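You operate a simulated robot arm through the tools that you are given. There is no shell and no other tool.

Carry out the task below with a simulated two-armed robot. There is one attempt and no reset: what you move stays moved.

## Task
Put the lettered lens marked "E" from the top of the long bench on the top of the low wooden stand and the lettered lens that says "A" on the high shelf of the camera table. Put the white bar shim that says "0.6" from the top of the long bench on top of the gold extension ring and the white bar shim marked "0.5" on top of the banded silver tin there. Fetch the grey card box from the fourth shelf from the bottom of the oak bookcase and set it on top of the brown card box on the top of the long bench. Pick up the cream book with one hand, pass it to the other hand and put it on the low shelf of the camera table. Any order will do. Set down upright: lettered lens.

It is judged by the outcome, as a careful person would: the job done as asked, and still so three seconds after it is handed in. It fails if anything else is knocked over, pushed out of place, dropped, spilled or broken.

## Robot
Two 7-joint arms with two-finger parallel grippers on one trunk, on a base that drives. Base frame: it is fixed to the floor where the robot stands at the start and does not move with it; the origin is under the middle of the robot, x ahead of it, y to its left, z up; the surface under the hand at the start is at about z = 800. Units: mm, degrees, N and s.
The left shoulder is at the start at [80, 131, 947], the right one opposite. With the tool pointing down near the work surface each hand reaches from about 400 to 860 mm from the robot's upright axis, wherever it stands, measured 20 degrees to its own side. Places, roughly: banded silver tin (12x12x4 cm) [900, -500, 800]; brown card box (16x22x13 cm) [900, -1700, 900]; cream book (3x17x23 cm) [800, 500, 600]; gold extension ring [500, 0, 750]; grey card box (10x15x8 cm) [900, 400, 1300]; high shelf of the camera table (15x94 cm) [-1780, -1620, 1260]; lettered lens [750, 0, 750]; low shelf of the camera table [-1800, -1400, 300]; top of the low wooden stand (20x22 cm) [-1760, 1660, 640]; white bar shim [750, 0, 750]. Payload 1.57 kg a hand.
The tool frame of a hand sits at the grasp point between the pads (the TCP): z along the fingers, y along the line on which they close. The tips reach 30 mm beyond it. The gripper opens to 110 mm. The fingers are 24 mm wide and 12 mm thick; the gripper's body (48 by 112 mm) begins 78 mm behind the TCP.
Orientation is that of the tool frame in the base frame, as a unit quaternion [w, x, y, z]. With the fingers straight down and closing along the base's y, the tool's x points along the base's -x, its y along +y and its z along -z.

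## Interface
- The arms move only by the tool step_arm. It takes "left_deltas", "right_deltas" or both (then of equal length, played together; a hand with none holds still); each is a list of rows, each a list of 7 numbers: the shift along the tool's x, y, z in cm, then the turn, a rotation vector about the tool's x, y, z in rad, then the gripper command, from -1 (shut) to 1 (fully open), values between in proportion. In form: [[tx, ty, tz, ax, ay, az, fingers], ...]. A call has 1 to 20 rows; each row is the pose to reach, as a shift and turn from the pose commanded when the call began, along the tool's axes at that moment. A row lasts 0.2 s, in which the tool goes at most 50 mm and 8.6 degrees; a call with a longer step from one row to the next is refused whole, and so is a gripper value outside its range. Where a pose cannot be reached the arm comes as near as it can. A force on the tool above 40 N (or 10 N above the force at the start of the call, whichever is more), or a blocked arm, ends the call early, and 0.2 s more pass. Each finger travels about 108 mm/s and halts on what it meets, pressing with about 34 N; the grip force reading is that of the motor and also rises with nothing between the fingers. The clock runs only during rows and for 0.2 s after the last one: add rows that repeat a pose to give the fingers time. The reply holds the time, the measured pose of the TCP, the force on the tool along the base axes, the opening and the grip force, in the units named above and with some noise, with the torque about the TCP (base axes, N m) and any sound that the robot's microphone picked up.
- Cameras (640 x 400 px; columns grow to the right, rows downward): "scene" is now at [-47.6, -12.1, 1437.3]; the picture's right is [-0.14, -0.99, 0.00], its down [-0.39, 0.06, -0.92] and it looks along [0.91, -0.13, -0.39] (base axes); focal length 235 px, centre (320, 200). "left" rides on the left gripper at [70, -16, -141] in its tool frame; the picture's right is [0.23, 0.97, 0.00], its down [-0.86, 0.20, -0.48] and it looks along [-0.47, 0.11, 0.88] (tool axes); focal length 222 px, centre (320, 200). "right" rides on the right gripper at [70, 16, -141] in its tool frame; the picture's right is [-0.23, 0.97, 0.00], its down [-0.86, -0.20, -0.48] and it looks along [-0.47, -0.11, 0.88] (tool axes); focal length 222 px, centre (320, 200). There is no depth. A picture from a camera that has moved, and an enlarged one, comes with that camera's place and axes in the base frame and with its lens.
- capture(camera): a new picture of that camera. The clock stands still meanwhile.
- roll_base(legs): drives the robot by 1 to 6 legs, each [ahead, left, turn to the left] in mm, mm and degrees, along the robot's own axes; the way and the turn of a leg run together, so that a leg with both is an arc; at most 1500 mm and 180 degrees a leg. The arms and the cameras ride along, it lands a little off, and it stops where it bumps. It gives what a move gives.
- pan_tilt(pan, tilt): turns the head with the scene camera to pan (to the left, within 109 degrees either way) and tilt (down, from -29 to 69), counted from straight ahead of the robot. It gives what a move gives.
- zoom(camera, box): a new picture of the part [left, top, right, bottom] of that camera's present view, enlarged. The clock stands still meanwhile.
- close_job(): hands the job in; it is judged then, once.

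Places have to be worked out from the pictures, the camera data and where the tool is seen. Open the grippers and draw the arms clear of the work before you hand the job in, unless the task says otherwise.

The tools are called after "Emit:" by a JSON object that holds its "fn" and its "kwargs". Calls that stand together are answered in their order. step_arm: Moves the arms, as the interface text tells. Its arguments: {"type":"object","properties":{"left_deltas":{"type":"array"},"right_deltas":{"type":"array"}},"required":[]} The other tools are called the same way: roll_base (legs) drives the base; pan_tilt (pan, tilt) turns the head that bears the scene camera; capture (camera) takes a picture; zoom (camera, box) takes an enlarged picture of a part of a camera's view; close_job () hands the job in.

At the start:

```text
t: 0.0
left_position: [410.5, 134.9, 1412.7]
left_orientation: [0.0, -0.001, 1.0, 0.0]
left_ft_force: [0.1, -0.4, -0.5]
left_torque: [0.0, 0.02, -0.01]
left_width: 110.1
left_grasp_force: 0.1
right_position: [413.3, -129.5, 1420.9]
right_orientation: [0.0, 0.0, 1.0, 0.0]
right_ft_force: [-0.3, 0.3, -1.2]
right_torque: [-0.01, 0.02, -0.03]
right_width: 110.2
right_grasp_force: 0.2
robot x, y, heading: [3.1, 1.5, -0.1]
head pan, tilt: [-8.2, 23.0]
```

scene: 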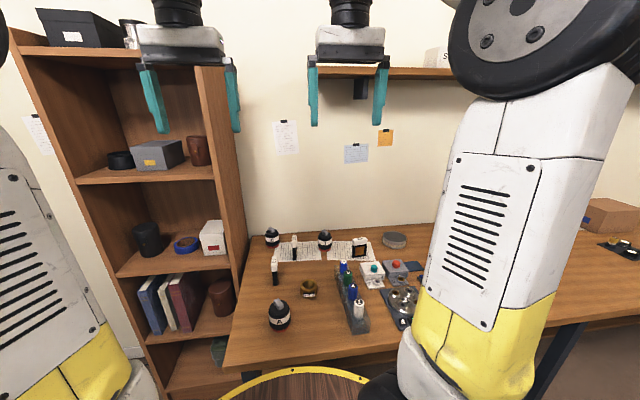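
right: 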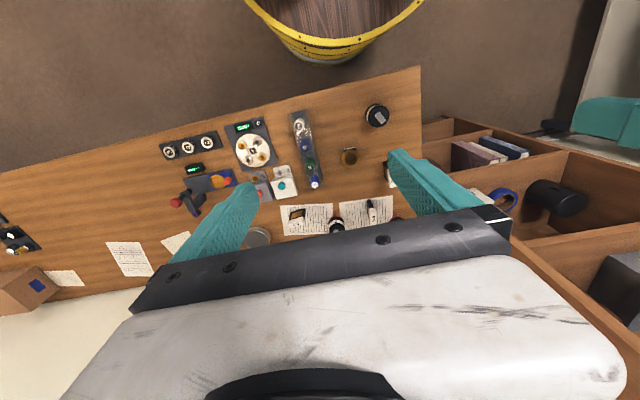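
left: 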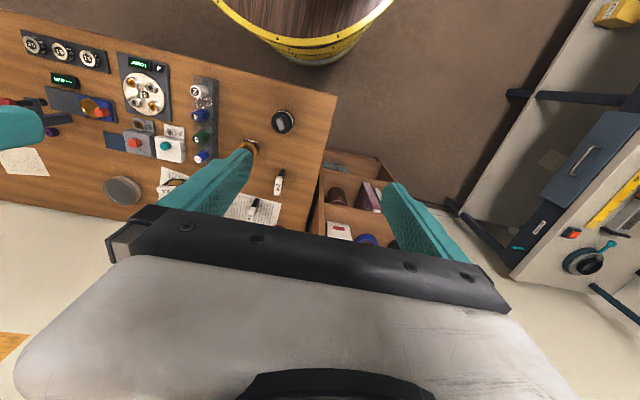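

The scene shows the bookcase at left and the long bench ahead. I zoom in to identify the lenses, shims, ring and tin.

Emit:
{"fn": "zoom", "kwargs": {"camera": "scene", "box": [220, 210, 420, 350]}}

Emit:
{"fn": "zoom", "kwargs": {"camera": "scene", "box": [60, 80, 260, 380]}}

Emit:
{"fn": "zoom", "kwargs": {"camera": "right", "box": [140, 80, 440, 260]}}

Emit:
{"fn": "zoom", "kwargs": {"camera": "left", "box": [0, 20, 340, 240]}}

```text
2.86 times, centred on (320, 280) of scene
camera zoom: at [-47.6, -12.1, 1437.3], right [-0.14, -0.99, 0.0], down [-0.39, 0.06, -0.92], along [0.91, -0.13, -0.39], focal length 670 px, centre (320, -29)
```

zoom: 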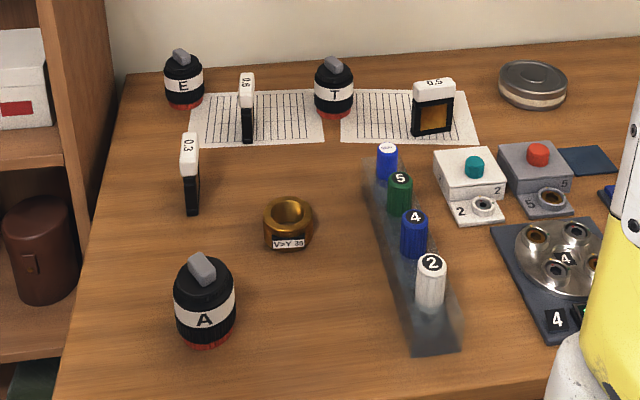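

```text
1.33 times, centred on (160, 230) of scene
camera zoom: at [-47.6, -12.1, 1437.3], right [-0.14, -0.99, 0.0], down [-0.39, 0.06, -0.92], along [0.91, -0.13, -0.39], focal length 313 px, centre (533, 160)
```

zoom: 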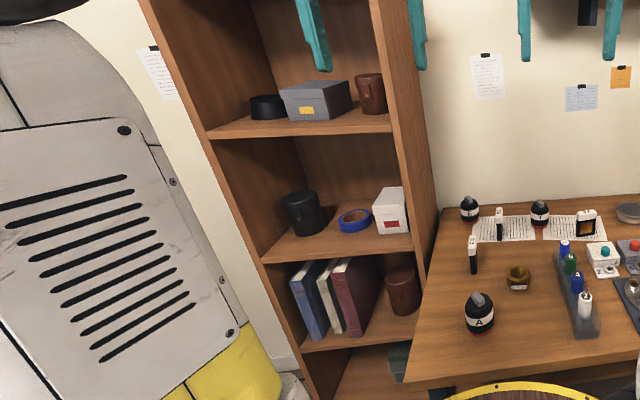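

```text
2.13 times, centred on (290, 170) of right
camera zoom: at [343.4, -113.7, 1562.7], right [0.23, 0.97, 0.0], down [0.86, -0.2, 0.48], along [0.47, -0.11, -0.88], focal length 474 px, centre (384, 264)
```

zoom: 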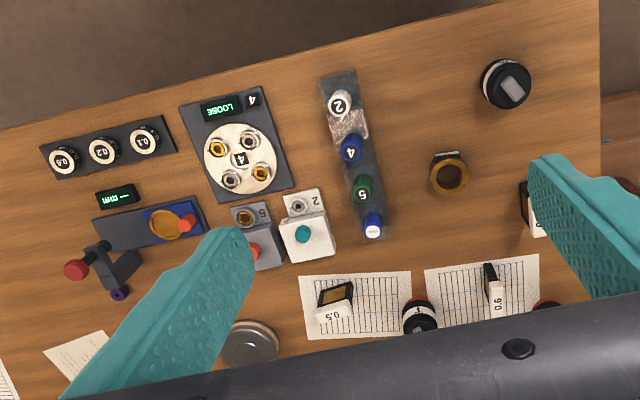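

```text
1.82 times, centred on (170, 130) of left
camera zoom: at [343.1, 118.8, 1553.6], right [-0.23, 0.97, 0.0], down [0.86, 0.2, 0.48], along [0.47, 0.11, -0.88], focal length 404 px, centre (593, 327)
```

zoom: 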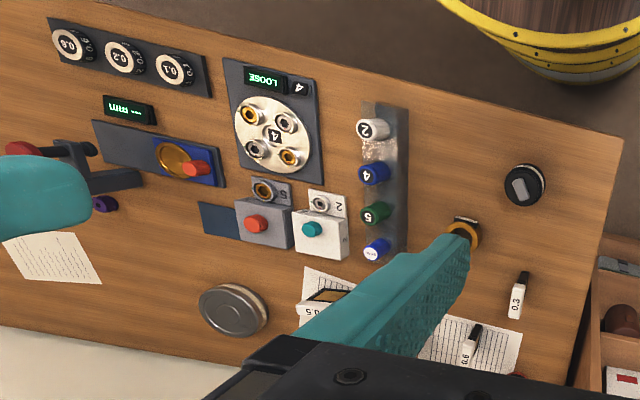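

I look around first: tilt the head down to see the yellow-rimmed barrel between the robot and bench, then look to the sides.

Emit:
{"fn": "pan_tilt", "kwargs": {"pan": 0, "tilt": 55}}

Emit:
{"fn": "capture", "kwargs": {"camera": "scene"}}

Emit:
{"fn": "pan_tilt", "kwargs": {"pan": -70, "tilt": 20}}

Emit:
{"fn": "capture", "kwargs": {"camera": "scene"}}

Emit:
{"fn": "pan_tilt", "kwargs": {"pan": -109, "tilt": 20}}

Emit:
{"fn": "capture", "kwargs": {"camera": "scene"}}

Emit:
{"fn": "pan_tilt", "kwargs": {"pan": 109, "tilt": 20}}

Emit:
{"fn": "capture", "kwargs": {"camera": "scene"}}

Emit:
{"fn": "pan_tilt", "kwargs": {"pan": 50, "tilt": 20}}

Emit:
{"fn": "capture", "kwargs": {"camera": "scene"}}

```text
t: 1.0
left_position: [410.9, 135.1, 1412.2]
left_orientation: [0.0, 0.0, 1.0, 0.001]
left_ft_force: [-0.1, -0.2, 0.5]
left_torque: [-0.02, 0.01, 0.02]
left_width: 109.9
left_grasp_force: 0.2
right_position: [412.9, -130.0, 1420.7]
right_orientation: [0.0, -0.001, 1.0, 0.0]
right_ft_force: [0.4, -0.7, -0.6]
right_torque: [0.03, 0.01, 0.01]
right_width: 110.0
right_grasp_force: 0.1
robot x, y, heading: [-0.9, -1.1, 0.2]
head pan, tilt: [0.0, 55.0]
```

```text
taken
camera scene: at [-67.2, 1.1, 1390.2], right [0.0, -1.0, 0.0], down [-0.82, 0.0, -0.57], along [0.57, 0.0, -0.82], focal length 235 px, centre (320, 200)
```

scene: 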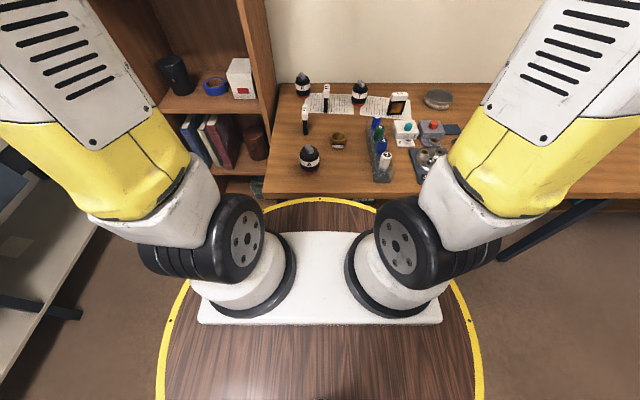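

```text
t: 2.4
left_position: [412.1, 134.8, 1412.9]
left_orientation: [0.0, 0.0, 1.0, 0.0]
left_ft_force: [0.2, -0.2, 0.5]
left_torque: [0.04, 0.01, -0.03]
left_width: 110.1
left_grasp_force: 0.0
right_position: [413.1, -128.6, 1420.7]
right_orientation: [0.0, 0.0, 1.0, 0.0]
right_ft_force: [-0.1, -0.9, -0.9]
right_torque: [-0.01, 0.02, -0.02]
right_width: 109.7
right_grasp_force: 0.2
robot x, y, heading: [3.1, -1.3, -0.0]
head pan, tilt: [-70.0, 20.0]
```

```text
taken
camera scene: at [-107.4, -86.4, 1442.2], right [-0.94, -0.34, 0.0], down [-0.12, 0.32, -0.94], along [0.32, -0.88, -0.34], focal length 235 px, centre (320, 200)
```

scene: 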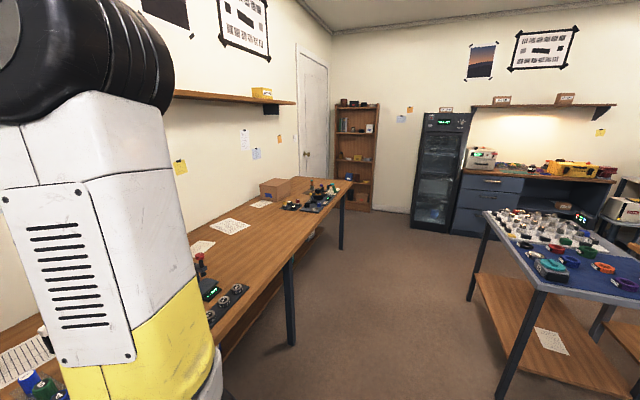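

```text
t: 3.4
left_position: [410.5, 135.4, 1413.2]
left_orientation: [0.0, 0.0, 1.0, 0.0]
left_ft_force: [0.3, 0.0, -0.3]
left_torque: [-0.01, 0.0, 0.0]
left_width: 110.1
left_grasp_force: 0.0
right_position: [414.0, -130.1, 1420.5]
right_orientation: [0.0, 0.0, 1.0, 0.0]
right_ft_force: [0.3, 1.0, -0.3]
right_torque: [0.01, 0.0, -0.02]
right_width: 110.1
right_grasp_force: 0.0
robot x, y, heading: [-0.8, -1.4, 0.0]
head pan, tilt: [-108.9, 20.0]
```

```text
taken
camera scene: at [-169.3, -87.0, 1442.3], right [-0.95, 0.32, 0.0], down [0.11, 0.32, -0.94], along [-0.3, -0.89, -0.34], focal length 235 px, centre (320, 200)
```

scene: 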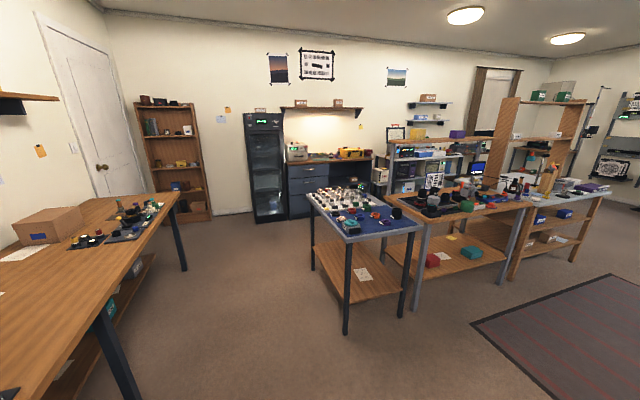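

```text
t: 6.6
left_position: [410.6, 134.2, 1411.5]
left_orientation: [0.0, 0.0, 1.0, -0.001]
left_ft_force: [0.0, -0.1, 1.0]
left_torque: [-0.01, 0.03, 0.01]
left_width: 110.2
left_grasp_force: 0.1
right_position: [412.1, -129.2, 1420.2]
right_orientation: [0.0, 0.001, 1.0, 0.001]
right_ft_force: [0.0, -0.3, -0.1]
right_torque: [0.01, 0.0, 0.0]
right_width: 110.0
right_grasp_force: 0.0
robot x, y, heading: [-1.2, 2.1, 0.0]
head pan, tilt: [108.9, 20.0]
```

```text
taken
camera scene: at [-169.4, 89.2, 1442.3], right [0.95, 0.32, 0.0], down [0.11, -0.32, -0.94], along [-0.3, 0.89, -0.34], focal length 235 px, centre (320, 200)
```

scene: 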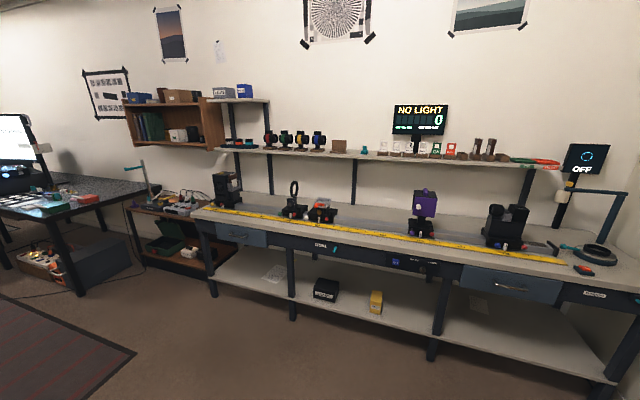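

```text
t: 7.8
left_position: [412.3, 135.4, 1412.8]
left_orientation: [0.0, 0.0, 1.0, 0.0]
left_ft_force: [0.8, -0.2, -0.2]
left_torque: [-0.02, -0.02, 0.02]
left_width: 109.9
left_grasp_force: 0.3
right_position: [412.6, -129.2, 1422.2]
right_orientation: [0.0, 0.0, 1.0, 0.0]
right_ft_force: [0.3, 0.2, 0.3]
right_torque: [0.0, 0.01, 0.0]
right_width: 110.1
right_grasp_force: 0.0
robot x, y, heading: [1.5, -2.2, -0.1]
head pan, tilt: [50.0, 20.0]
```

```text
taken
camera scene: at [-79.5, 72.5, 1442.3], right [0.77, -0.64, 0.0], down [-0.22, -0.26, -0.94], along [0.6, 0.72, -0.34], focal length 235 px, centre (320, 200)
```

scene: 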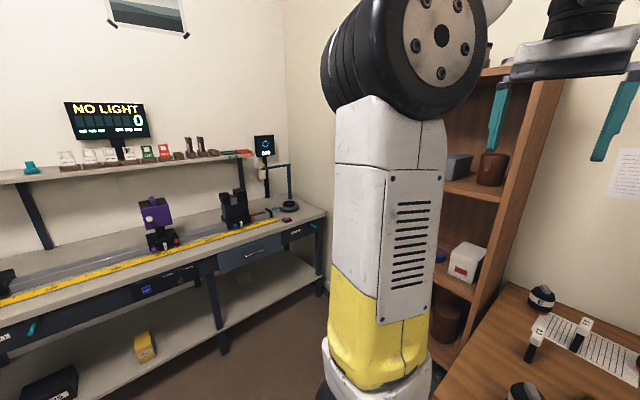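

The yellow-rimmed drum is my own base (top rim about 265 mm radius); the bench front edge is at about x = 390. I creep forward 80 mm to get the far objects into reach and look again.

Emit:
{"fn": "roll_base", "kwargs": {"legs": [[80, 0, 0]]}}

Emit:
{"fn": "pan_tilt", "kwargs": {"pan": 0, "tilt": 45}}

Emit:
{"fn": "capture", "kwargs": {"camera": "scene"}}

Emit:
{"fn": "capture", "kwargs": {"camera": "right"}}

Emit:
{"fn": "capture", "kwargs": {"camera": "left"}}

```text
t: 8.9
left_position: [490.9, 134.0, 1412.6]
left_orientation: [0.0, 0.0, 1.0, 0.0]
left_ft_force: [-0.2, 0.0, 0.1]
left_torque: [0.0, 0.0, 0.01]
left_width: 110.1
left_grasp_force: 0.1
right_position: [493.3, -130.6, 1420.5]
right_orientation: [0.0, -0.001, 1.0, -0.001]
right_ft_force: [-0.3, -0.2, -0.4]
right_torque: [-0.01, -0.03, -0.01]
right_width: 109.9
right_grasp_force: 0.1
robot x, y, heading: [77.8, -1.7, 0.0]
head pan, tilt: [50.0, 20.0]
```

```text
t: 10.1
left_position: [490.4, 135.2, 1412.2]
left_orientation: [0.0, 0.001, 1.0, 0.0]
left_ft_force: [-0.1, -0.3, -0.2]
left_torque: [0.0, 0.04, 0.01]
left_width: 110.1
left_grasp_force: 0.1
right_position: [493.1, -130.3, 1420.4]
right_orientation: [-0.001, 0.0, 1.0, 0.0]
right_ft_force: [0.1, -0.1, 0.4]
right_torque: [-0.02, -0.01, -0.01]
right_width: 109.9
right_grasp_force: 0.0
robot x, y, heading: [76.0, -0.5, -0.1]
head pan, tilt: [0.0, 45.0]
```

```text
taken
camera scene: at [21.8, 1.2, 1403.6], right [0.0, -1.0, 0.0], down [-0.71, 0.0, -0.71], along [0.71, 0.0, -0.71], focal length 235 px, centre (320, 200)
```

scene: 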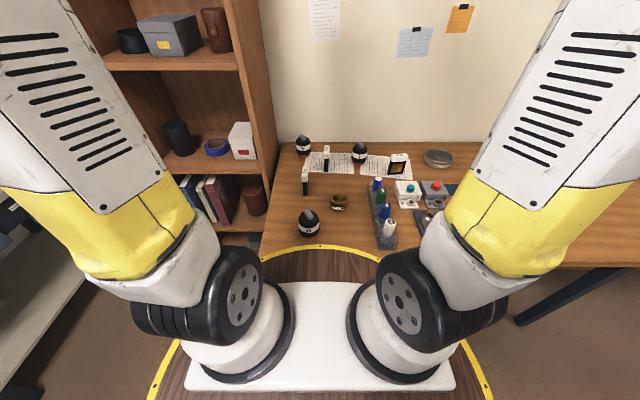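

```text
taken
camera right: at [423.2, -113.8, 1562.7], right [0.23, 0.97, 0.0], down [0.86, -0.2, 0.48], along [0.47, -0.11, -0.88], focal length 222 px, centre (320, 200)
```

right: 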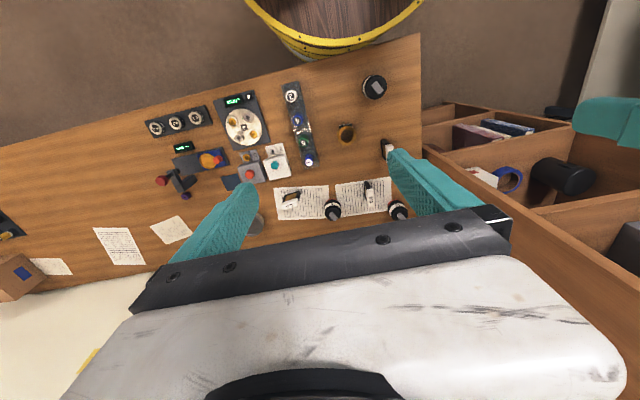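

```text
taken
camera left: at [422.9, 118.6, 1553.6], right [-0.23, 0.97, 0.0], down [0.86, 0.2, 0.48], along [0.47, 0.11, -0.88], focal length 222 px, centre (320, 200)
```

left: 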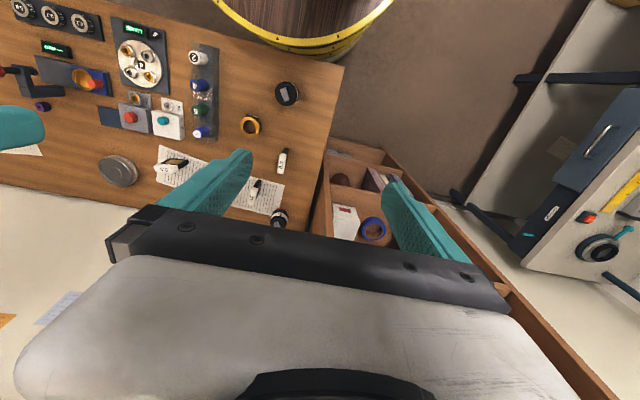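

Driven to x≈77 with a small gap to the bench. I lower both hands to about z = 1010 to get close views of the objects with the wrist cameras.

Emit:
{"fn": "step_arm", "kwargs": {"right_deltas": [[-0.7, 0, 4, 0, 0, 0, 1], [-1.4, 0, 8, 0, 0, 0, 1], [-2.1, 0, 12, 0, 0, 0, 1], [-2.8, 0, 16, 0, 0, 0, 1], [-3.5, 0, 20, 0, 0, 0, 1], [-4.2, 0, 24, 0, 0, 0, 1], [-4.9, 0, 28, 0, 0, 0, 1], [-5.6, 0, 32, 0, 0, 0, 1], [-6.3, 0, 36, 0, 0, 0, 1], [-7.0, 0, 40, 0, 0, 0, 1]], "left_deltas": [[-0.7, 0, 4, 0, 0, 0, 1], [-1.4, 0, 8, 0, 0, 0, 1], [-2.1, 0, 12, 0, 0, 0, 1], [-2.8, 0, 16, 0, 0, 0, 1], [-3.5, 0, 20, 0, 0, 0, 1], [-4.2, 0, 24, 0, 0, 0, 1], [-4.9, 0, 28, 0, 0, 0, 1], [-5.6, 0, 32, 0, 0, 0, 1], [-6.3, 0, 36, 0, 0, 0, 1], [-7.0, 0, 40, 0, 0, 0, 1]]}}

Emit:
{"fn": "capture", "kwargs": {"camera": "right"}}

Emit:
{"fn": "capture", "kwargs": {"camera": "left"}}

Emit:
{"fn": "capture", "kwargs": {"camera": "scene"}}

```text
t: 12.3
left_position: [561.3, 134.8, 1011.6]
left_orientation: [0.0, 0.0, 1.0, 0.0]
left_ft_force: [-0.3, -0.1, 0.5]
left_torque: [-0.01, -0.04, -0.01]
left_width: 109.9
left_grasp_force: 0.1
right_position: [563.2, -129.9, 1020.2]
right_orientation: [0.001, 0.0, 1.0, 0.0]
right_ft_force: [-0.7, 0.6, 1.0]
right_torque: [0.02, -0.07, 0.01]
right_width: 109.9
right_grasp_force: 0.0
robot x, y, heading: [79.0, -1.0, -0.1]
head pan, tilt: [0.0, 45.0]
```

```text
taken
camera right: at [493.1, -114.0, 1161.1], right [0.23, 0.97, 0.0], down [0.85, -0.2, 0.48], along [0.47, -0.11, -0.88], focal length 222 px, centre (320, 200)
```

right: 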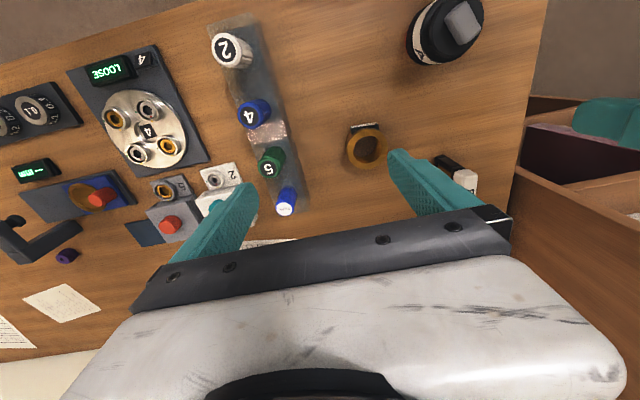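

```text
taken
camera left: at [492.9, 117.8, 1152.9], right [-0.23, 0.97, 0.0], down [0.85, 0.2, 0.48], along [0.47, 0.11, -0.88], focal length 222 px, centre (320, 200)
```

left: 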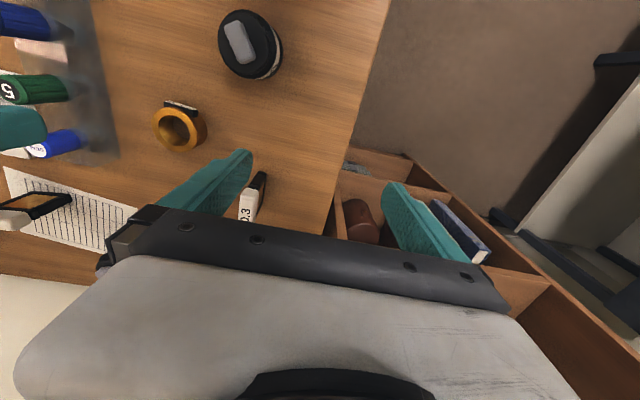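

```text
taken
camera scene: at [21.2, 1.1, 1403.6], right [0.0, -1.0, 0.0], down [-0.71, 0.0, -0.71], along [0.71, 0.0, -0.71], focal length 235 px, centre (320, 200)
```

scene: 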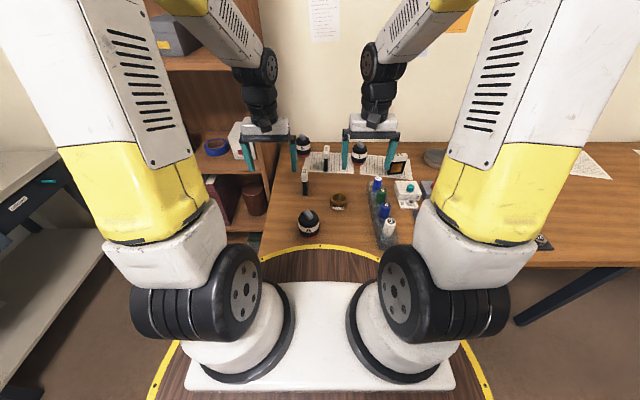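

Triangulating gives bench top z≈800, ring top centre ≈(600,-67,826), shim 0.6 ≈(795,-24), shim 0.5 ≈(772,-306), tin ≈(826,-496). I move the left hand over shim 0.6 and the right over shim 0.5 for close views.

Emit:
{"fn": "step_arm", "kwargs": {"left_deltas": [[-3.5, -3.2, 0.2, 0, 0, 0, 1], [-7.0, -6.4, 0.4, 0, 0, 0, 1], [-10.5, -9.6, 0.6, 0, 0, 0, 1], [-14, -12.8, 0.8, 0, 0, 0, 1], [-17.5, -15.9, 1.2, 0, 0, 0, 1]], "right_deltas": [[-3, -3.5, 0.4, 0, 0, 0, 1], [-6, -7, 0.8, 0, 0, 0, 1], [-9, -10.5, 1.2, 0, 0, 0, 1], [-12, -14, 1.6, 0, 0, 0, 1], [-14, -17.6, 2, 0, 0, 0, 1]]}}

Emit:
{"fn": "capture", "kwargs": {"camera": "right"}}

Emit:
{"fn": "capture", "kwargs": {"camera": "left"}}

```text
t: 13.5
left_position: [735.7, -24.5, 1001.3]
left_orientation: [0.001, 0.0, 1.0, 0.0]
left_ft_force: [0.2, -0.4, 0.4]
left_torque: [-0.07, -0.01, 0.0]
left_width: 110.0
left_grasp_force: 0.0
right_position: [703.6, -305.7, 1002.7]
right_orientation: [-0.001, 0.0, 1.0, 0.0]
right_ft_force: [-0.8, 0.1, 0.2]
right_torque: [-0.07, -0.02, 0.02]
right_width: 110.0
right_grasp_force: 0.1
robot x, y, heading: [77.1, -2.2, 0.1]
head pan, tilt: [0.0, 45.0]
```

```text
taken
camera right: at [633.6, -290.5, 1143.6], right [0.23, 0.97, 0.0], down [0.86, -0.2, 0.48], along [0.47, -0.11, -0.88], focal length 222 px, centre (320, 200)
```

right: 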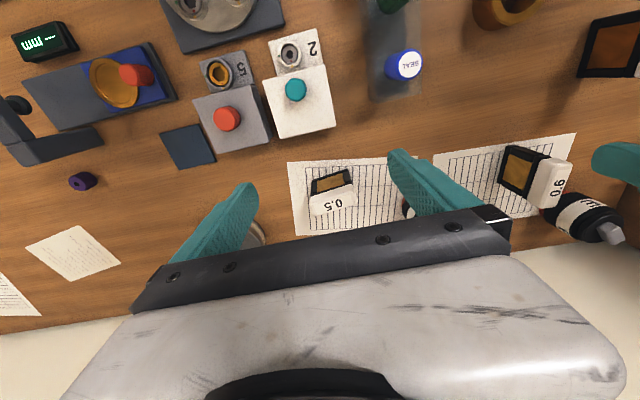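

```text
taken
camera left: at [667.8, -41.1, 1141.7], right [-0.23, 0.97, 0.0], down [0.85, 0.2, 0.48], along [0.47, 0.11, -0.88], focal length 222 px, centre (320, 200)
```

left: 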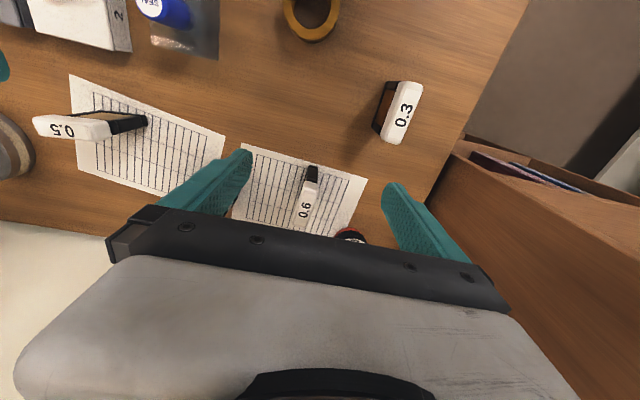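

Both shims are in view. I zoom in for exact corner positions.

Emit:
{"fn": "zoom", "kwargs": {"camera": "left", "box": [220, 140, 400, 260]}}

Emit:
{"fn": "zoom", "kwargs": {"camera": "right", "box": [240, 130, 420, 250]}}

Emit:
{"fn": "zoom", "kwargs": {"camera": "right", "box": [460, 120, 640, 240]}}

Emit:
{"fn": "zoom", "kwargs": {"camera": "left", "box": [20, 60, 200, 180]}}

```text
3.33 times, centred on (310, 200) of left
camera zoom: at [667.8, -41.1, 1141.7], right [-0.23, 0.97, 0.0], down [0.85, 0.2, 0.48], along [0.47, 0.11, -0.88], focal length 740 px, centre (353, 200)
```

zoom: 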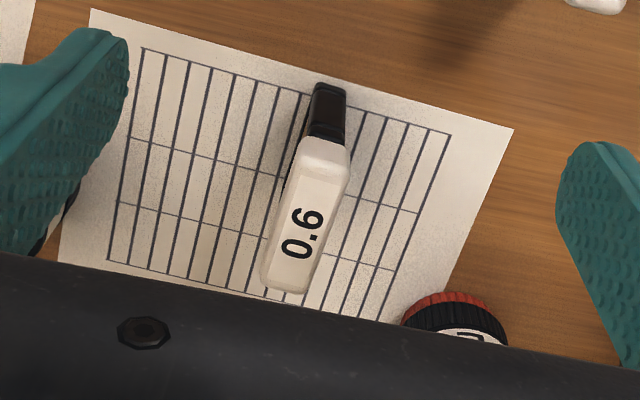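

```text
3.33 times, centred on (330, 190) of right
camera zoom: at [633.6, -290.5, 1143.6], right [0.23, 0.97, 0.0], down [0.86, -0.2, 0.48], along [0.47, -0.11, -0.88], focal length 740 px, centre (287, 233)
```

zoom: 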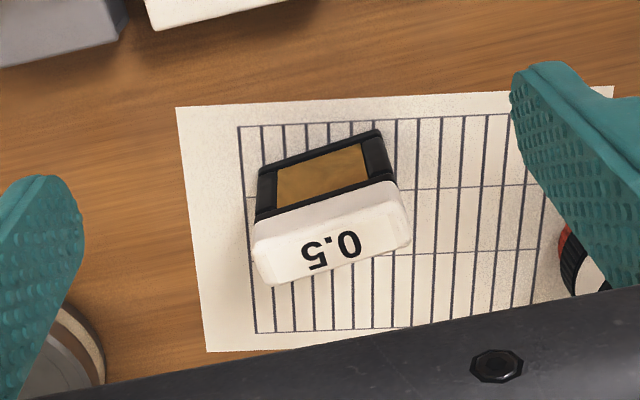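

```text
3.33 times, centred on (550, 180) of right
camera zoom: at [633.6, -290.5, 1143.6], right [0.23, 0.97, 0.0], down [0.86, -0.2, 0.48], along [0.47, -0.11, -0.88], focal length 740 px, centre (-447, 267)
```

zoom: 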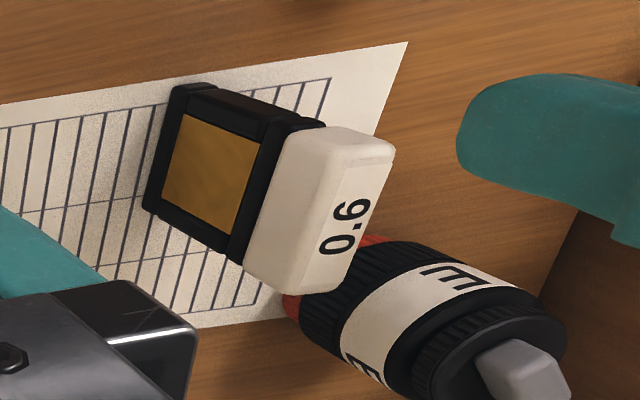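

```text
3.33 times, centred on (110, 120) of left
camera zoom: at [667.8, -41.1, 1141.7], right [-0.23, 0.97, 0.0], down [0.85, 0.2, 0.48], along [0.47, 0.11, -0.88], focal length 740 px, centre (1020, 467)
```

zoom: 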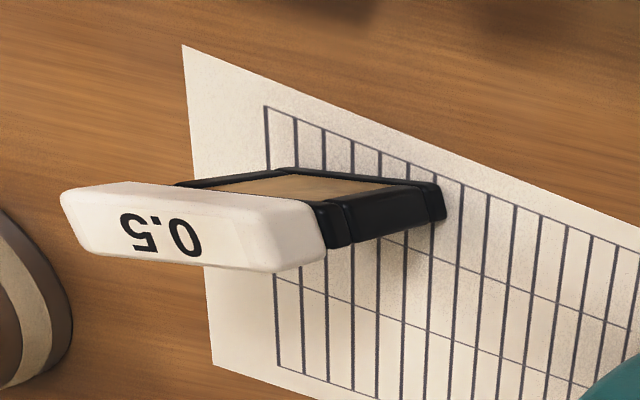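

Shim 0.6's cap top centres at about (817,-26,890), long side along x. Before grabbing it, I look at the gold ring closely with the left hand.

Emit:
{"fn": "step_arm", "kwargs": {"left_deltas": [[4, -1, 1, 0, 0, 0, 1], [8, -2, 2, 0, 0, 0, 1], [12, -3.2, 3, 0, 0, 0, 1], [16.6, -4.3, 3.6, 0, 0, 0, 1]]}}

Emit:
{"fn": "zoom", "kwargs": {"camera": "left", "box": [220, 120, 400, 240]}}

Emit:
{"fn": "capture", "kwargs": {"camera": "left"}}

Emit:
{"fn": "zoom", "kwargs": {"camera": "right", "box": [440, 0, 560, 80]}}

Emit:
{"fn": "zoom", "kwargs": {"camera": "scene", "box": [290, 150, 390, 220]}}

```text
t: 14.5
left_position: [571.1, -66.2, 965.0]
left_orientation: [0.001, 0.001, 1.0, 0.0]
left_ft_force: [1.4, -0.3, -0.2]
left_torque: [0.01, 0.01, 0.01]
left_width: 110.0
left_grasp_force: 0.1
right_position: [703.5, -306.8, 1002.0]
right_orientation: [0.0, 0.0, 1.0, 0.0]
right_ft_force: [0.4, 1.0, -0.1]
right_torque: [-0.01, 0.02, 0.0]
right_width: 110.2
right_grasp_force: 0.2
robot x, y, heading: [77.7, 0.2, 0.1]
head pan, tilt: [0.0, 45.0]
```

```text
3.33 times, centred on (310, 180) of left
camera zoom: at [501.4, -83.1, 1106.0], right [-0.23, 0.97, 0.0], down [0.86, 0.2, 0.48], along [0.47, 0.11, -0.88], focal length 740 px, centre (353, 267)
```

zoom: 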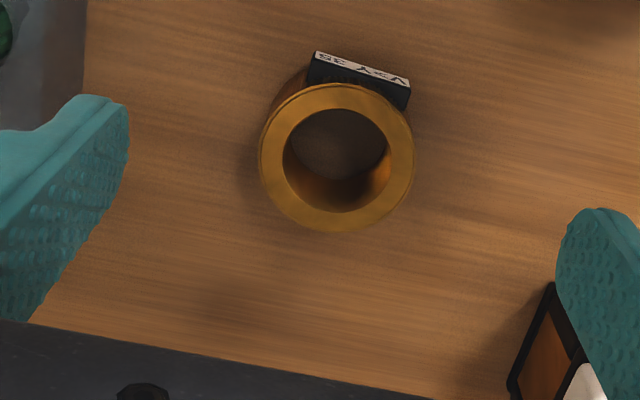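

```text
taken
camera left: at [501.4, -83.1, 1106.0], right [-0.23, 0.97, 0.0], down [0.86, 0.2, 0.48], along [0.47, 0.11, -0.88], focal length 222 px, centre (320, 200)
```

left: 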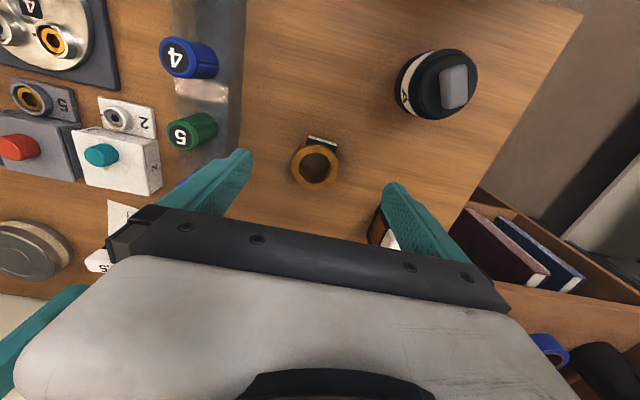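

```text
5.00 times, centred on (500, 40) of right
camera zoom: at [634.1, -290.7, 1143.0], right [0.23, 0.97, 0.0], down [0.86, -0.2, 0.48], along [0.47, -0.11, -0.88], focal length 1111 px, centre (-580, 1000)
```

zoom: 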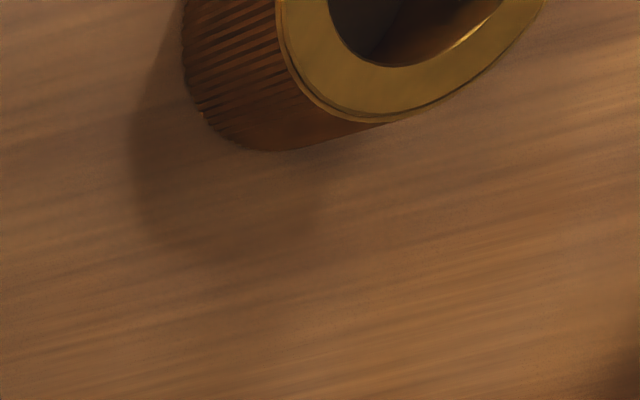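

```text
5.71 times, centred on (340, 185) of scene
camera zoom: at [22.4, 1.1, 1403.6], right [0.0, -1.0, 0.0], down [-0.71, 0.0, -0.71], along [0.71, 0.0, -0.71], focal length 1341 px, centre (206, 286)
```

zoom: 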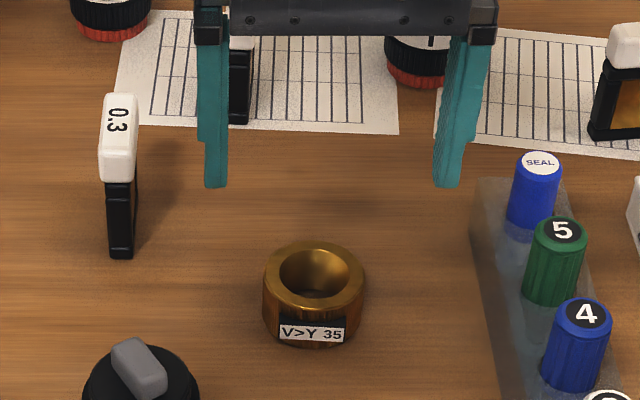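

Ring top centre ≈(600.5,-66,835), outer Ø62, hole Ø41, so the 62 mm-wide shim will span it upright. Left hand now goes above shim 0.6.

Emit:
{"fn": "step_arm", "kwargs": {"left_deltas": [[-4, 0.7, -1, 0, 0, 0, 1], [-8.5, 1.4, -2, 0, 0, 0, 1], [-13, 2.1, -3, 0, 0, 0, 1], [-17.5, 2.8, -3.5, 0, 0, 0.06, 1], [-21, 3.4, -3.5, 0, 0, 0.06, 1], [-24.6, 4.0, -3.5, 0, 0, 0.06, 1], [-24.6, 4.0, 0, 0, 0, 0.06, 1]]}}

Emit:
{"fn": "capture", "kwargs": {"camera": "left"}}

Emit:
{"fn": "zoom", "kwargs": {"camera": "scene", "box": [270, 120, 390, 200]}}

```text
t: 16.1
left_position: [816.6, -26.9, 965.6]
left_orientation: [-0.001, 0.03, 1.0, 0.0]
left_ft_force: [0.1, 0.3, 0.9]
left_torque: [0.02, -0.03, -0.02]
left_width: 110.3
left_grasp_force: 0.1
right_position: [704.4, -307.3, 1001.1]
right_orientation: [0.0, 0.001, 1.0, 0.0]
right_ft_force: [0.5, -0.1, -0.1]
right_torque: [0.02, -0.01, 0.02]
right_width: 110.1
right_grasp_force: 0.1
robot x, y, heading: [84.4, -0.1, -0.2]
head pan, tilt: [0.0, 45.0]
```

```text
taken
camera left: at [747.0, -39.1, 1105.8], right [-0.17, 0.99, 0.0], down [0.87, 0.15, 0.48], along [0.47, 0.08, -0.88], focal length 222 px, centre (320, 200)
```

left: 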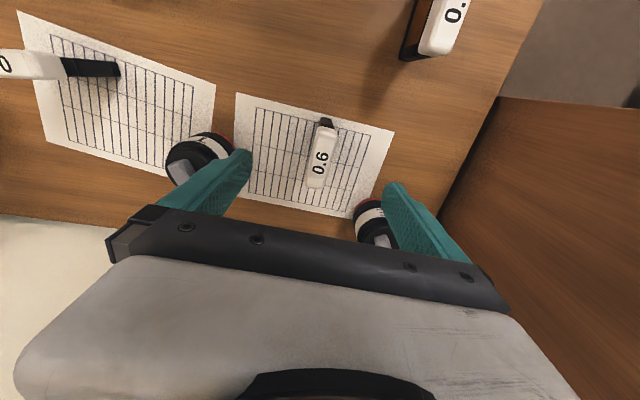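

```text
5.00 times, centred on (330, 160) of scene
camera zoom: at [21.8, 1.1, 1403.6], right [0.0, -1.0, 0.0], down [-0.71, 0.0, -0.71], along [0.71, 0.0, -0.71], focal length 1173 px, centre (270, 400)
```

zoom: 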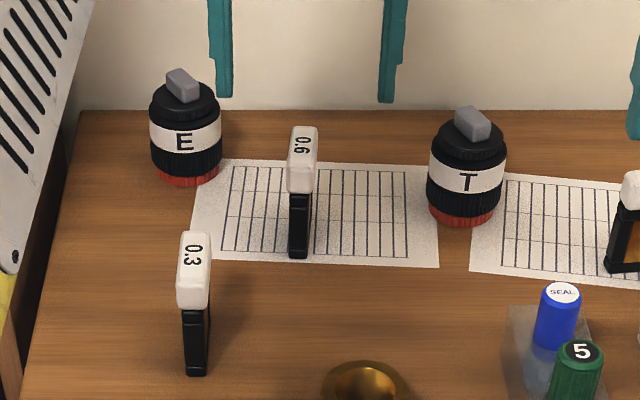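

The shim is centred between the fingers (≈(819,-25)). Lower to z≈866 and close.

Emit:
{"fn": "step_arm", "kwargs": {"left_deltas": [[0, 0, 4, 0, 0, 0, 1], [0, 0, 8, 0, 0, 0, 1], [0, 0, 10, 0, 0, 0, 1], [0, 0, 10, 0, 0, 0, 1], [0, 0, 10, 0, 0, 0, 0], [0, 0, 10, 0, 0, 0, -0.5], [0, 0, 10, 0, 0, 0, -1], [0, 0, 10, 0, 0, 0, -1], [0, 0, 10, 0, 0, 0, -1]]}}

Emit:
{"fn": "capture", "kwargs": {"camera": "left"}}

Emit:
{"fn": "zoom", "kwargs": {"camera": "scene", "box": [270, 120, 390, 200]}}

```text
t: 18.1
left_position: [816.1, -28.0, 865.4]
left_orientation: [0.0, 0.031, 1.0, 0.0]
left_ft_force: [-0.1, -0.3, 0.3]
left_torque: [0.02, 0.01, 0.04]
left_width: 21.3
left_grasp_force: 33.8
right_position: [703.5, -306.6, 1001.4]
right_orientation: [0.001, 0.001, 1.0, 0.001]
right_ft_force: [-0.3, 0.5, 0.0]
right_torque: [0.01, 0.0, 0.0]
right_width: 109.9
right_grasp_force: 0.0
robot x, y, heading: [79.6, -0.4, -0.1]
head pan, tilt: [0.0, 45.0]
```

```text
taken
camera left: at [746.8, -40.1, 1005.8], right [-0.17, 0.99, 0.0], down [0.87, 0.15, 0.48], along [0.47, 0.08, -0.88], focal length 222 px, centre (320, 200)
```

left: 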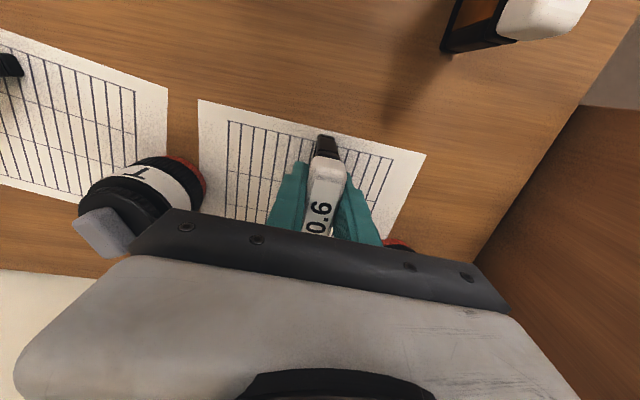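

```text
5.00 times, centred on (330, 160) of scene
camera zoom: at [22.0, 1.0, 1403.6], right [0.0, -1.0, 0.0], down [-0.71, 0.0, -0.71], along [0.71, 0.0, -0.71], focal length 1173 px, centre (270, 400)
```

zoom: 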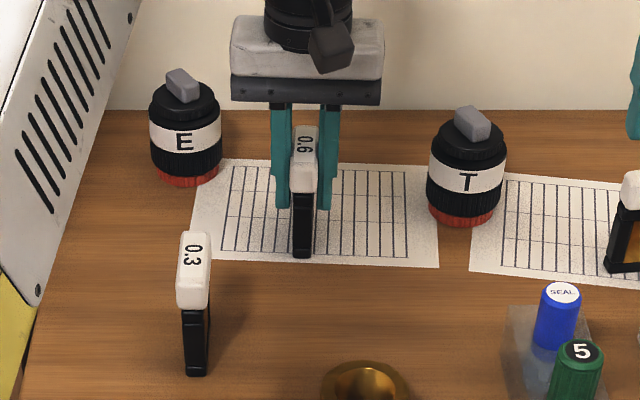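

Shim gripped (21 mm). Lift, carry to above the ring, stopping ~20 mm over it.

Emit:
{"fn": "step_arm", "kwargs": {"left_deltas": [[0, 0, -4, 0, 0, 0, -1], [0, 0, -8, 0, 0, 0, -1], [0, 0, -12, 0, 0, 0, -1], [4, -1, -13.5, 0, 0, 0, -1], [8.5, -2, -13.5, 0, 0, 0, -1], [13, -3, -13.5, 0, 0, 0, -1], [17.5, -4.2, -13.5, 0, 0, 0, -1], [21.4, -5.1, -13.5, 0, 0, 0, -1], [21.4, -5.1, -9.5, 0, 0, 0, -1], [21.4, -5.1, -5.5, 0, 0, 0, -1], [21.4, -5.1, -5.5, 0, 0, 0, -1]]}}

Emit:
{"fn": "capture", "kwargs": {"camera": "left"}}

Emit:
{"fn": "zoom", "kwargs": {"camera": "scene", "box": [290, 140, 390, 220]}}

Emit:
{"fn": "capture", "kwargs": {"camera": "right"}}

```text
t: 20.5
left_position: [601.0, -64.7, 920.0]
left_orientation: [0.0, 0.031, 1.0, 0.0]
left_ft_force: [0.0, 0.4, -0.6]
left_torque: [0.02, 0.0, 0.01]
left_width: 21.3
left_grasp_force: 34.3
right_position: [703.5, -306.6, 1002.2]
right_orientation: [0.0, 0.0, 1.0, 0.0]
right_ft_force: [-0.8, -0.4, -0.9]
right_torque: [0.02, -0.01, -0.01]
right_width: 110.1
right_grasp_force: 0.0
robot x, y, heading: [78.6, -4.0, 0.1]
head pan, tilt: [0.0, 45.0]
```

```text
taken
camera left: at [530.5, -77.2, 1060.5], right [-0.17, 0.99, 0.0], down [0.87, 0.15, 0.48], along [0.47, 0.08, -0.88], focal length 222 px, centre (320, 200)
```

left: 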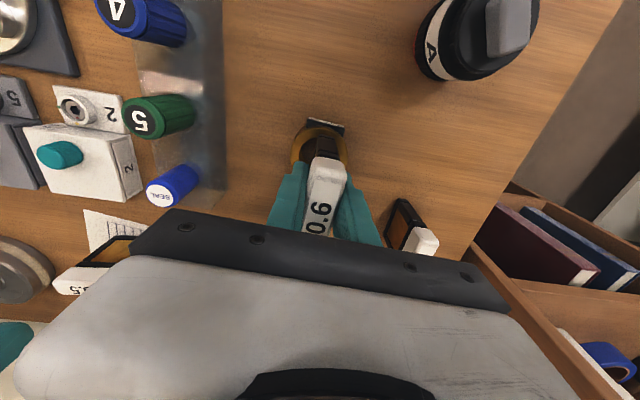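

```text
5.00 times, centred on (340, 180) of scene
camera zoom: at [21.9, 1.1, 1403.6], right [0.0, -1.0, 0.0], down [-0.71, 0.0, -0.71], along [0.71, 0.0, -0.71], focal length 1173 px, centre (220, 300)
```

zoom: 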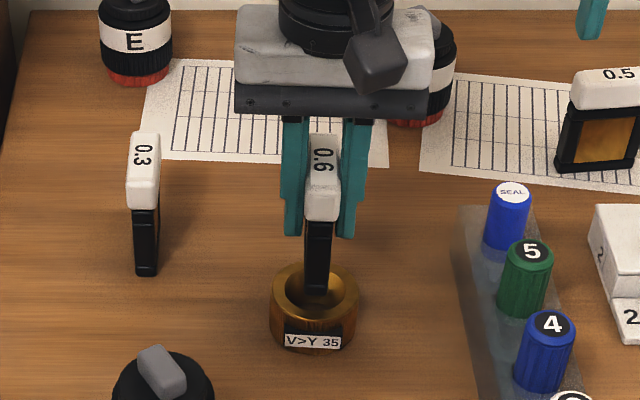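

```text
taken
camera right: at [633.7, -290.7, 1143.2], right [0.23, 0.97, 0.0], down [0.86, -0.2, 0.48], along [0.47, -0.11, -0.88], focal length 222 px, centre (320, 200)
```

right: 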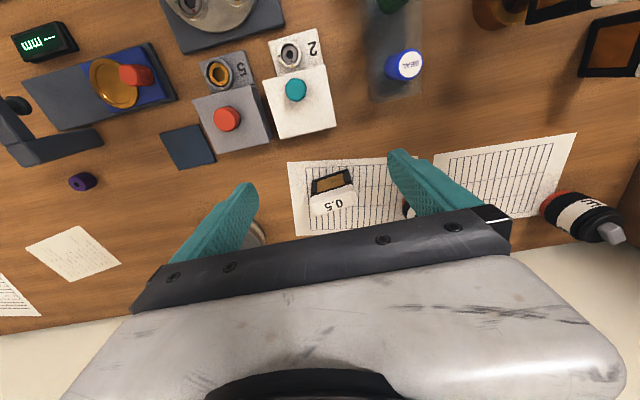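

I check the shim's base relative to the ring from the right camera and closer in scene before lowering.

Emit:
{"fn": "zoom", "kwargs": {"camera": "right", "box": [460, 0, 640, 120]}}

Emit:
{"fn": "zoom", "kwargs": {"camera": "scene", "box": [320, 165, 370, 215]}}

Emit:
{"fn": "zoom", "kwargs": {"camera": "left", "box": [250, 100, 390, 250]}}

```text
3.33 times, centred on (550, 60) of right
camera zoom: at [633.7, -290.7, 1143.2], right [0.23, 0.97, 0.0], down [0.86, -0.2, 0.48], along [0.47, -0.11, -0.88], focal length 740 px, centre (-447, 667)
```

zoom: 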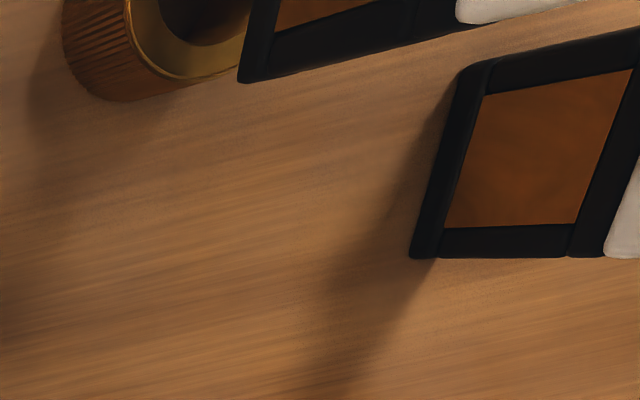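

```text
8.00 times, centred on (345, 190) of scene
camera zoom: at [21.9, 1.1, 1403.6], right [0.0, -1.0, 0.0], down [-0.71, 0.0, -0.71], along [0.71, 0.0, -0.71], focal length 1877 px, centre (120, 280)
```

zoom: 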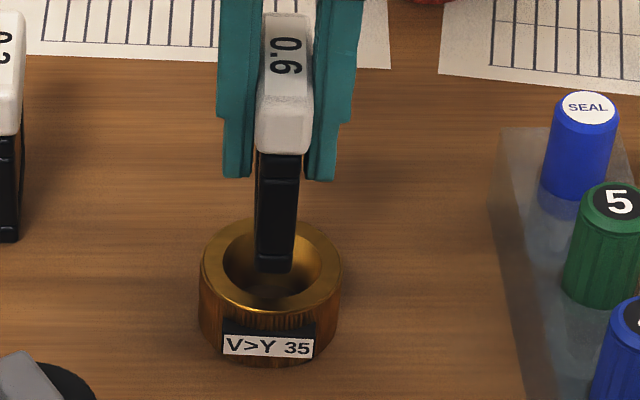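

```text
2.67 times, centred on (320, 175) of left
camera zoom: at [530.5, -77.2, 1060.5], right [-0.17, 0.99, 0.0], down [0.87, 0.15, 0.48], along [0.47, 0.08, -0.88], focal length 592 px, centre (320, 267)
```

zoom: 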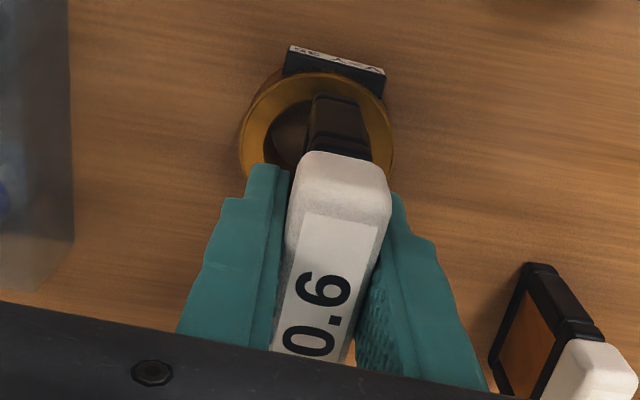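

Shim base spans x≈577–636 with its centre ~6 mm ahead of the ring centre; I correct by −6.5 mm in x and −1.5 in y and lower gently to contact.

Emit:
{"fn": "step_arm", "kwargs": {"left_deltas": [[0.64, -0.19, 0, 0, 0, 0, -1], [0.64, -0.19, 0.6, 0, 0, 0, -1], [0.64, -0.19, 1.2, 0, 0, 0, -1], [0.64, -0.19, 1.6, 0, 0, 0, -1], [0.64, -0.19, 1.8, 0, 0, 0, -1], [0.64, -0.19, 1.9, 0, 0, 0, -1], [0.64, -0.19, 1.9, 0, 0, 0, -1]]}}

Emit:
{"fn": "zoom", "kwargs": {"camera": "scene", "box": [320, 165, 370, 215]}}

Emit:
{"fn": "zoom", "kwargs": {"camera": "right", "box": [460, 0, 640, 120]}}

Emit:
{"fn": "zoom", "kwargs": {"camera": "left", "box": [250, 100, 390, 250]}}

```text
t: 22.1
left_position: [592.6, -65.2, 900.4]
left_orientation: [0.0, 0.03, 1.0, 0.0]
left_ft_force: [0.2, -1.2, 0.2]
left_torque: [0.05, 0.03, 0.0]
left_width: 21.4
left_grasp_force: 34.0
right_position: [703.5, -306.7, 1001.5]
right_orientation: [0.0, 0.0, 1.0, 0.0]
right_ft_force: [-0.3, -0.1, 0.1]
right_torque: [-0.06, 0.01, 0.01]
right_width: 110.0
right_grasp_force: 0.0
robot x, y, heading: [79.4, -1.9, -0.2]
head pan, tilt: [0.0, 45.0]
```

```text
8.00 times, centred on (345, 190) of scene
camera zoom: at [22.0, 1.0, 1403.6], right [0.0, -1.0, 0.0], down [-0.71, 0.0, -0.71], along [0.71, 0.0, -0.71], focal length 1877 px, centre (120, 280)
```

zoom: 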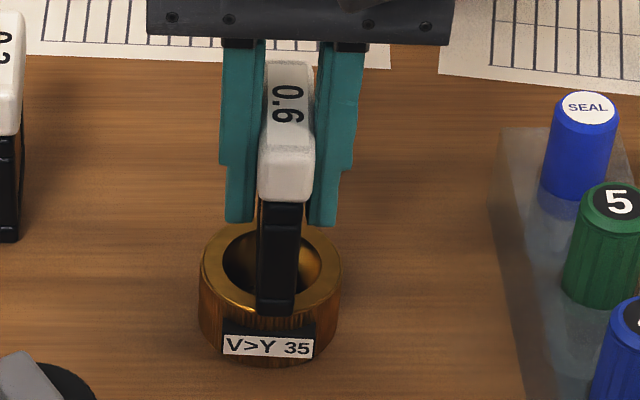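

```text
3.33 times, centred on (550, 60) of right
camera zoom: at [633.7, -290.8, 1143.1], right [0.23, 0.97, 0.0], down [0.86, -0.2, 0.48], along [0.47, -0.11, -0.88], focal length 740 px, centre (-447, 667)
```

zoom: 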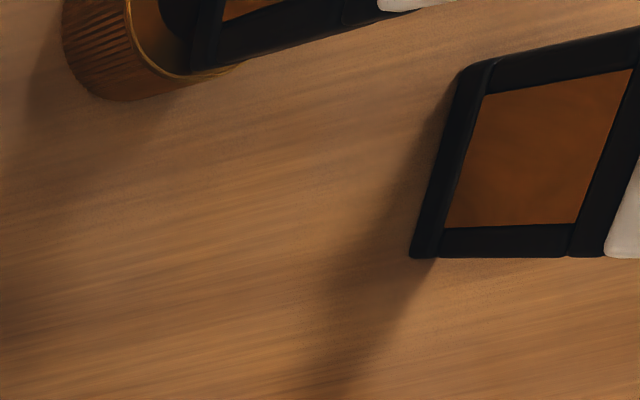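

```text
2.67 times, centred on (320, 175) of left
camera zoom: at [523.6, -78.8, 1041.7], right [-0.17, 0.99, 0.0], down [0.87, 0.15, 0.48], along [0.47, 0.08, -0.88], focal length 592 px, centre (320, 267)
```

zoom: 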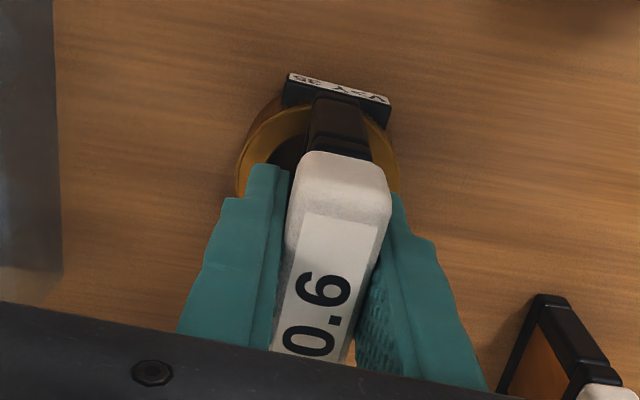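

Well-centred on the ring; no contact force yet. I lower in 1 mm steps until contact.

Emit:
{"fn": "step_arm", "kwargs": {"left_deltas": [[0, 0, 0.1, 0, 0, 0, -1], [0, 0, 0.1, 0, 0, 0, -1]]}}

Emit:
{"fn": "step_arm", "kwargs": {"left_deltas": [[0, 0, 0.1, 0, 0, 0, -1], [0, 0, 0.1, 0, 0, 0, -1]]}}

Emit:
{"fn": "step_arm", "kwargs": {"left_deltas": [[0, 0, 0.1, 0, 0, 0, -1], [0, 0, 0.1, 0, 0, 0, -1]]}}

```text
t: 22.7
left_position: [593.3, -66.1, 900.0]
left_orientation: [0.0, 0.031, 1.0, 0.0]
left_ft_force: [-0.5, 0.0, -1.2]
left_torque: [0.05, -0.01, 0.0]
left_width: 21.3
left_grasp_force: 34.2
right_position: [704.4, -306.8, 1002.1]
right_orientation: [0.0, 0.0, 1.0, 0.0]
right_ft_force: [0.1, 0.6, -0.7]
right_torque: [0.03, -0.03, -0.02]
right_width: 110.0
right_grasp_force: 0.1
robot x, y, heading: [80.9, -3.1, -0.0]
head pan, tilt: [0.0, 45.0]
```

```text
t: 23.3
left_position: [591.8, -67.1, 899.0]
left_orientation: [0.0, 0.031, 1.0, 0.0]
left_ft_force: [-2.2, 1.4, 10.0]
left_torque: [0.05, 0.07, 0.02]
left_width: 21.2
left_grasp_force: 33.3
right_position: [702.8, -306.6, 1001.1]
right_orientation: [0.0, -0.001, 1.0, 0.0]
right_ft_force: [0.2, 0.2, 0.5]
right_torque: [0.02, -0.01, -0.02]
right_width: 110.2
right_grasp_force: 0.0
robot x, y, heading: [82.3, -0.8, 0.1]
head pan, tilt: [0.0, 45.0]
```

```text
t: 23.9
left_position: [593.2, -68.4, 898.0]
left_orientation: [0.001, 0.031, 1.0, -0.001]
left_ft_force: [-3.3, 2.0, 27.2]
left_torque: [0.14, 0.16, 0.03]
left_width: 21.2
left_grasp_force: 34.4
right_position: [703.8, -306.3, 1002.3]
right_orientation: [0.0, 0.0, 1.0, 0.0]
right_ft_force: [-0.8, -0.5, 0.2]
right_torque: [0.01, 0.01, 0.03]
right_width: 110.1
right_grasp_force: 0.1
robot x, y, heading: [81.8, -1.0, 0.1]
head pan, tilt: [0.0, 45.0]
```

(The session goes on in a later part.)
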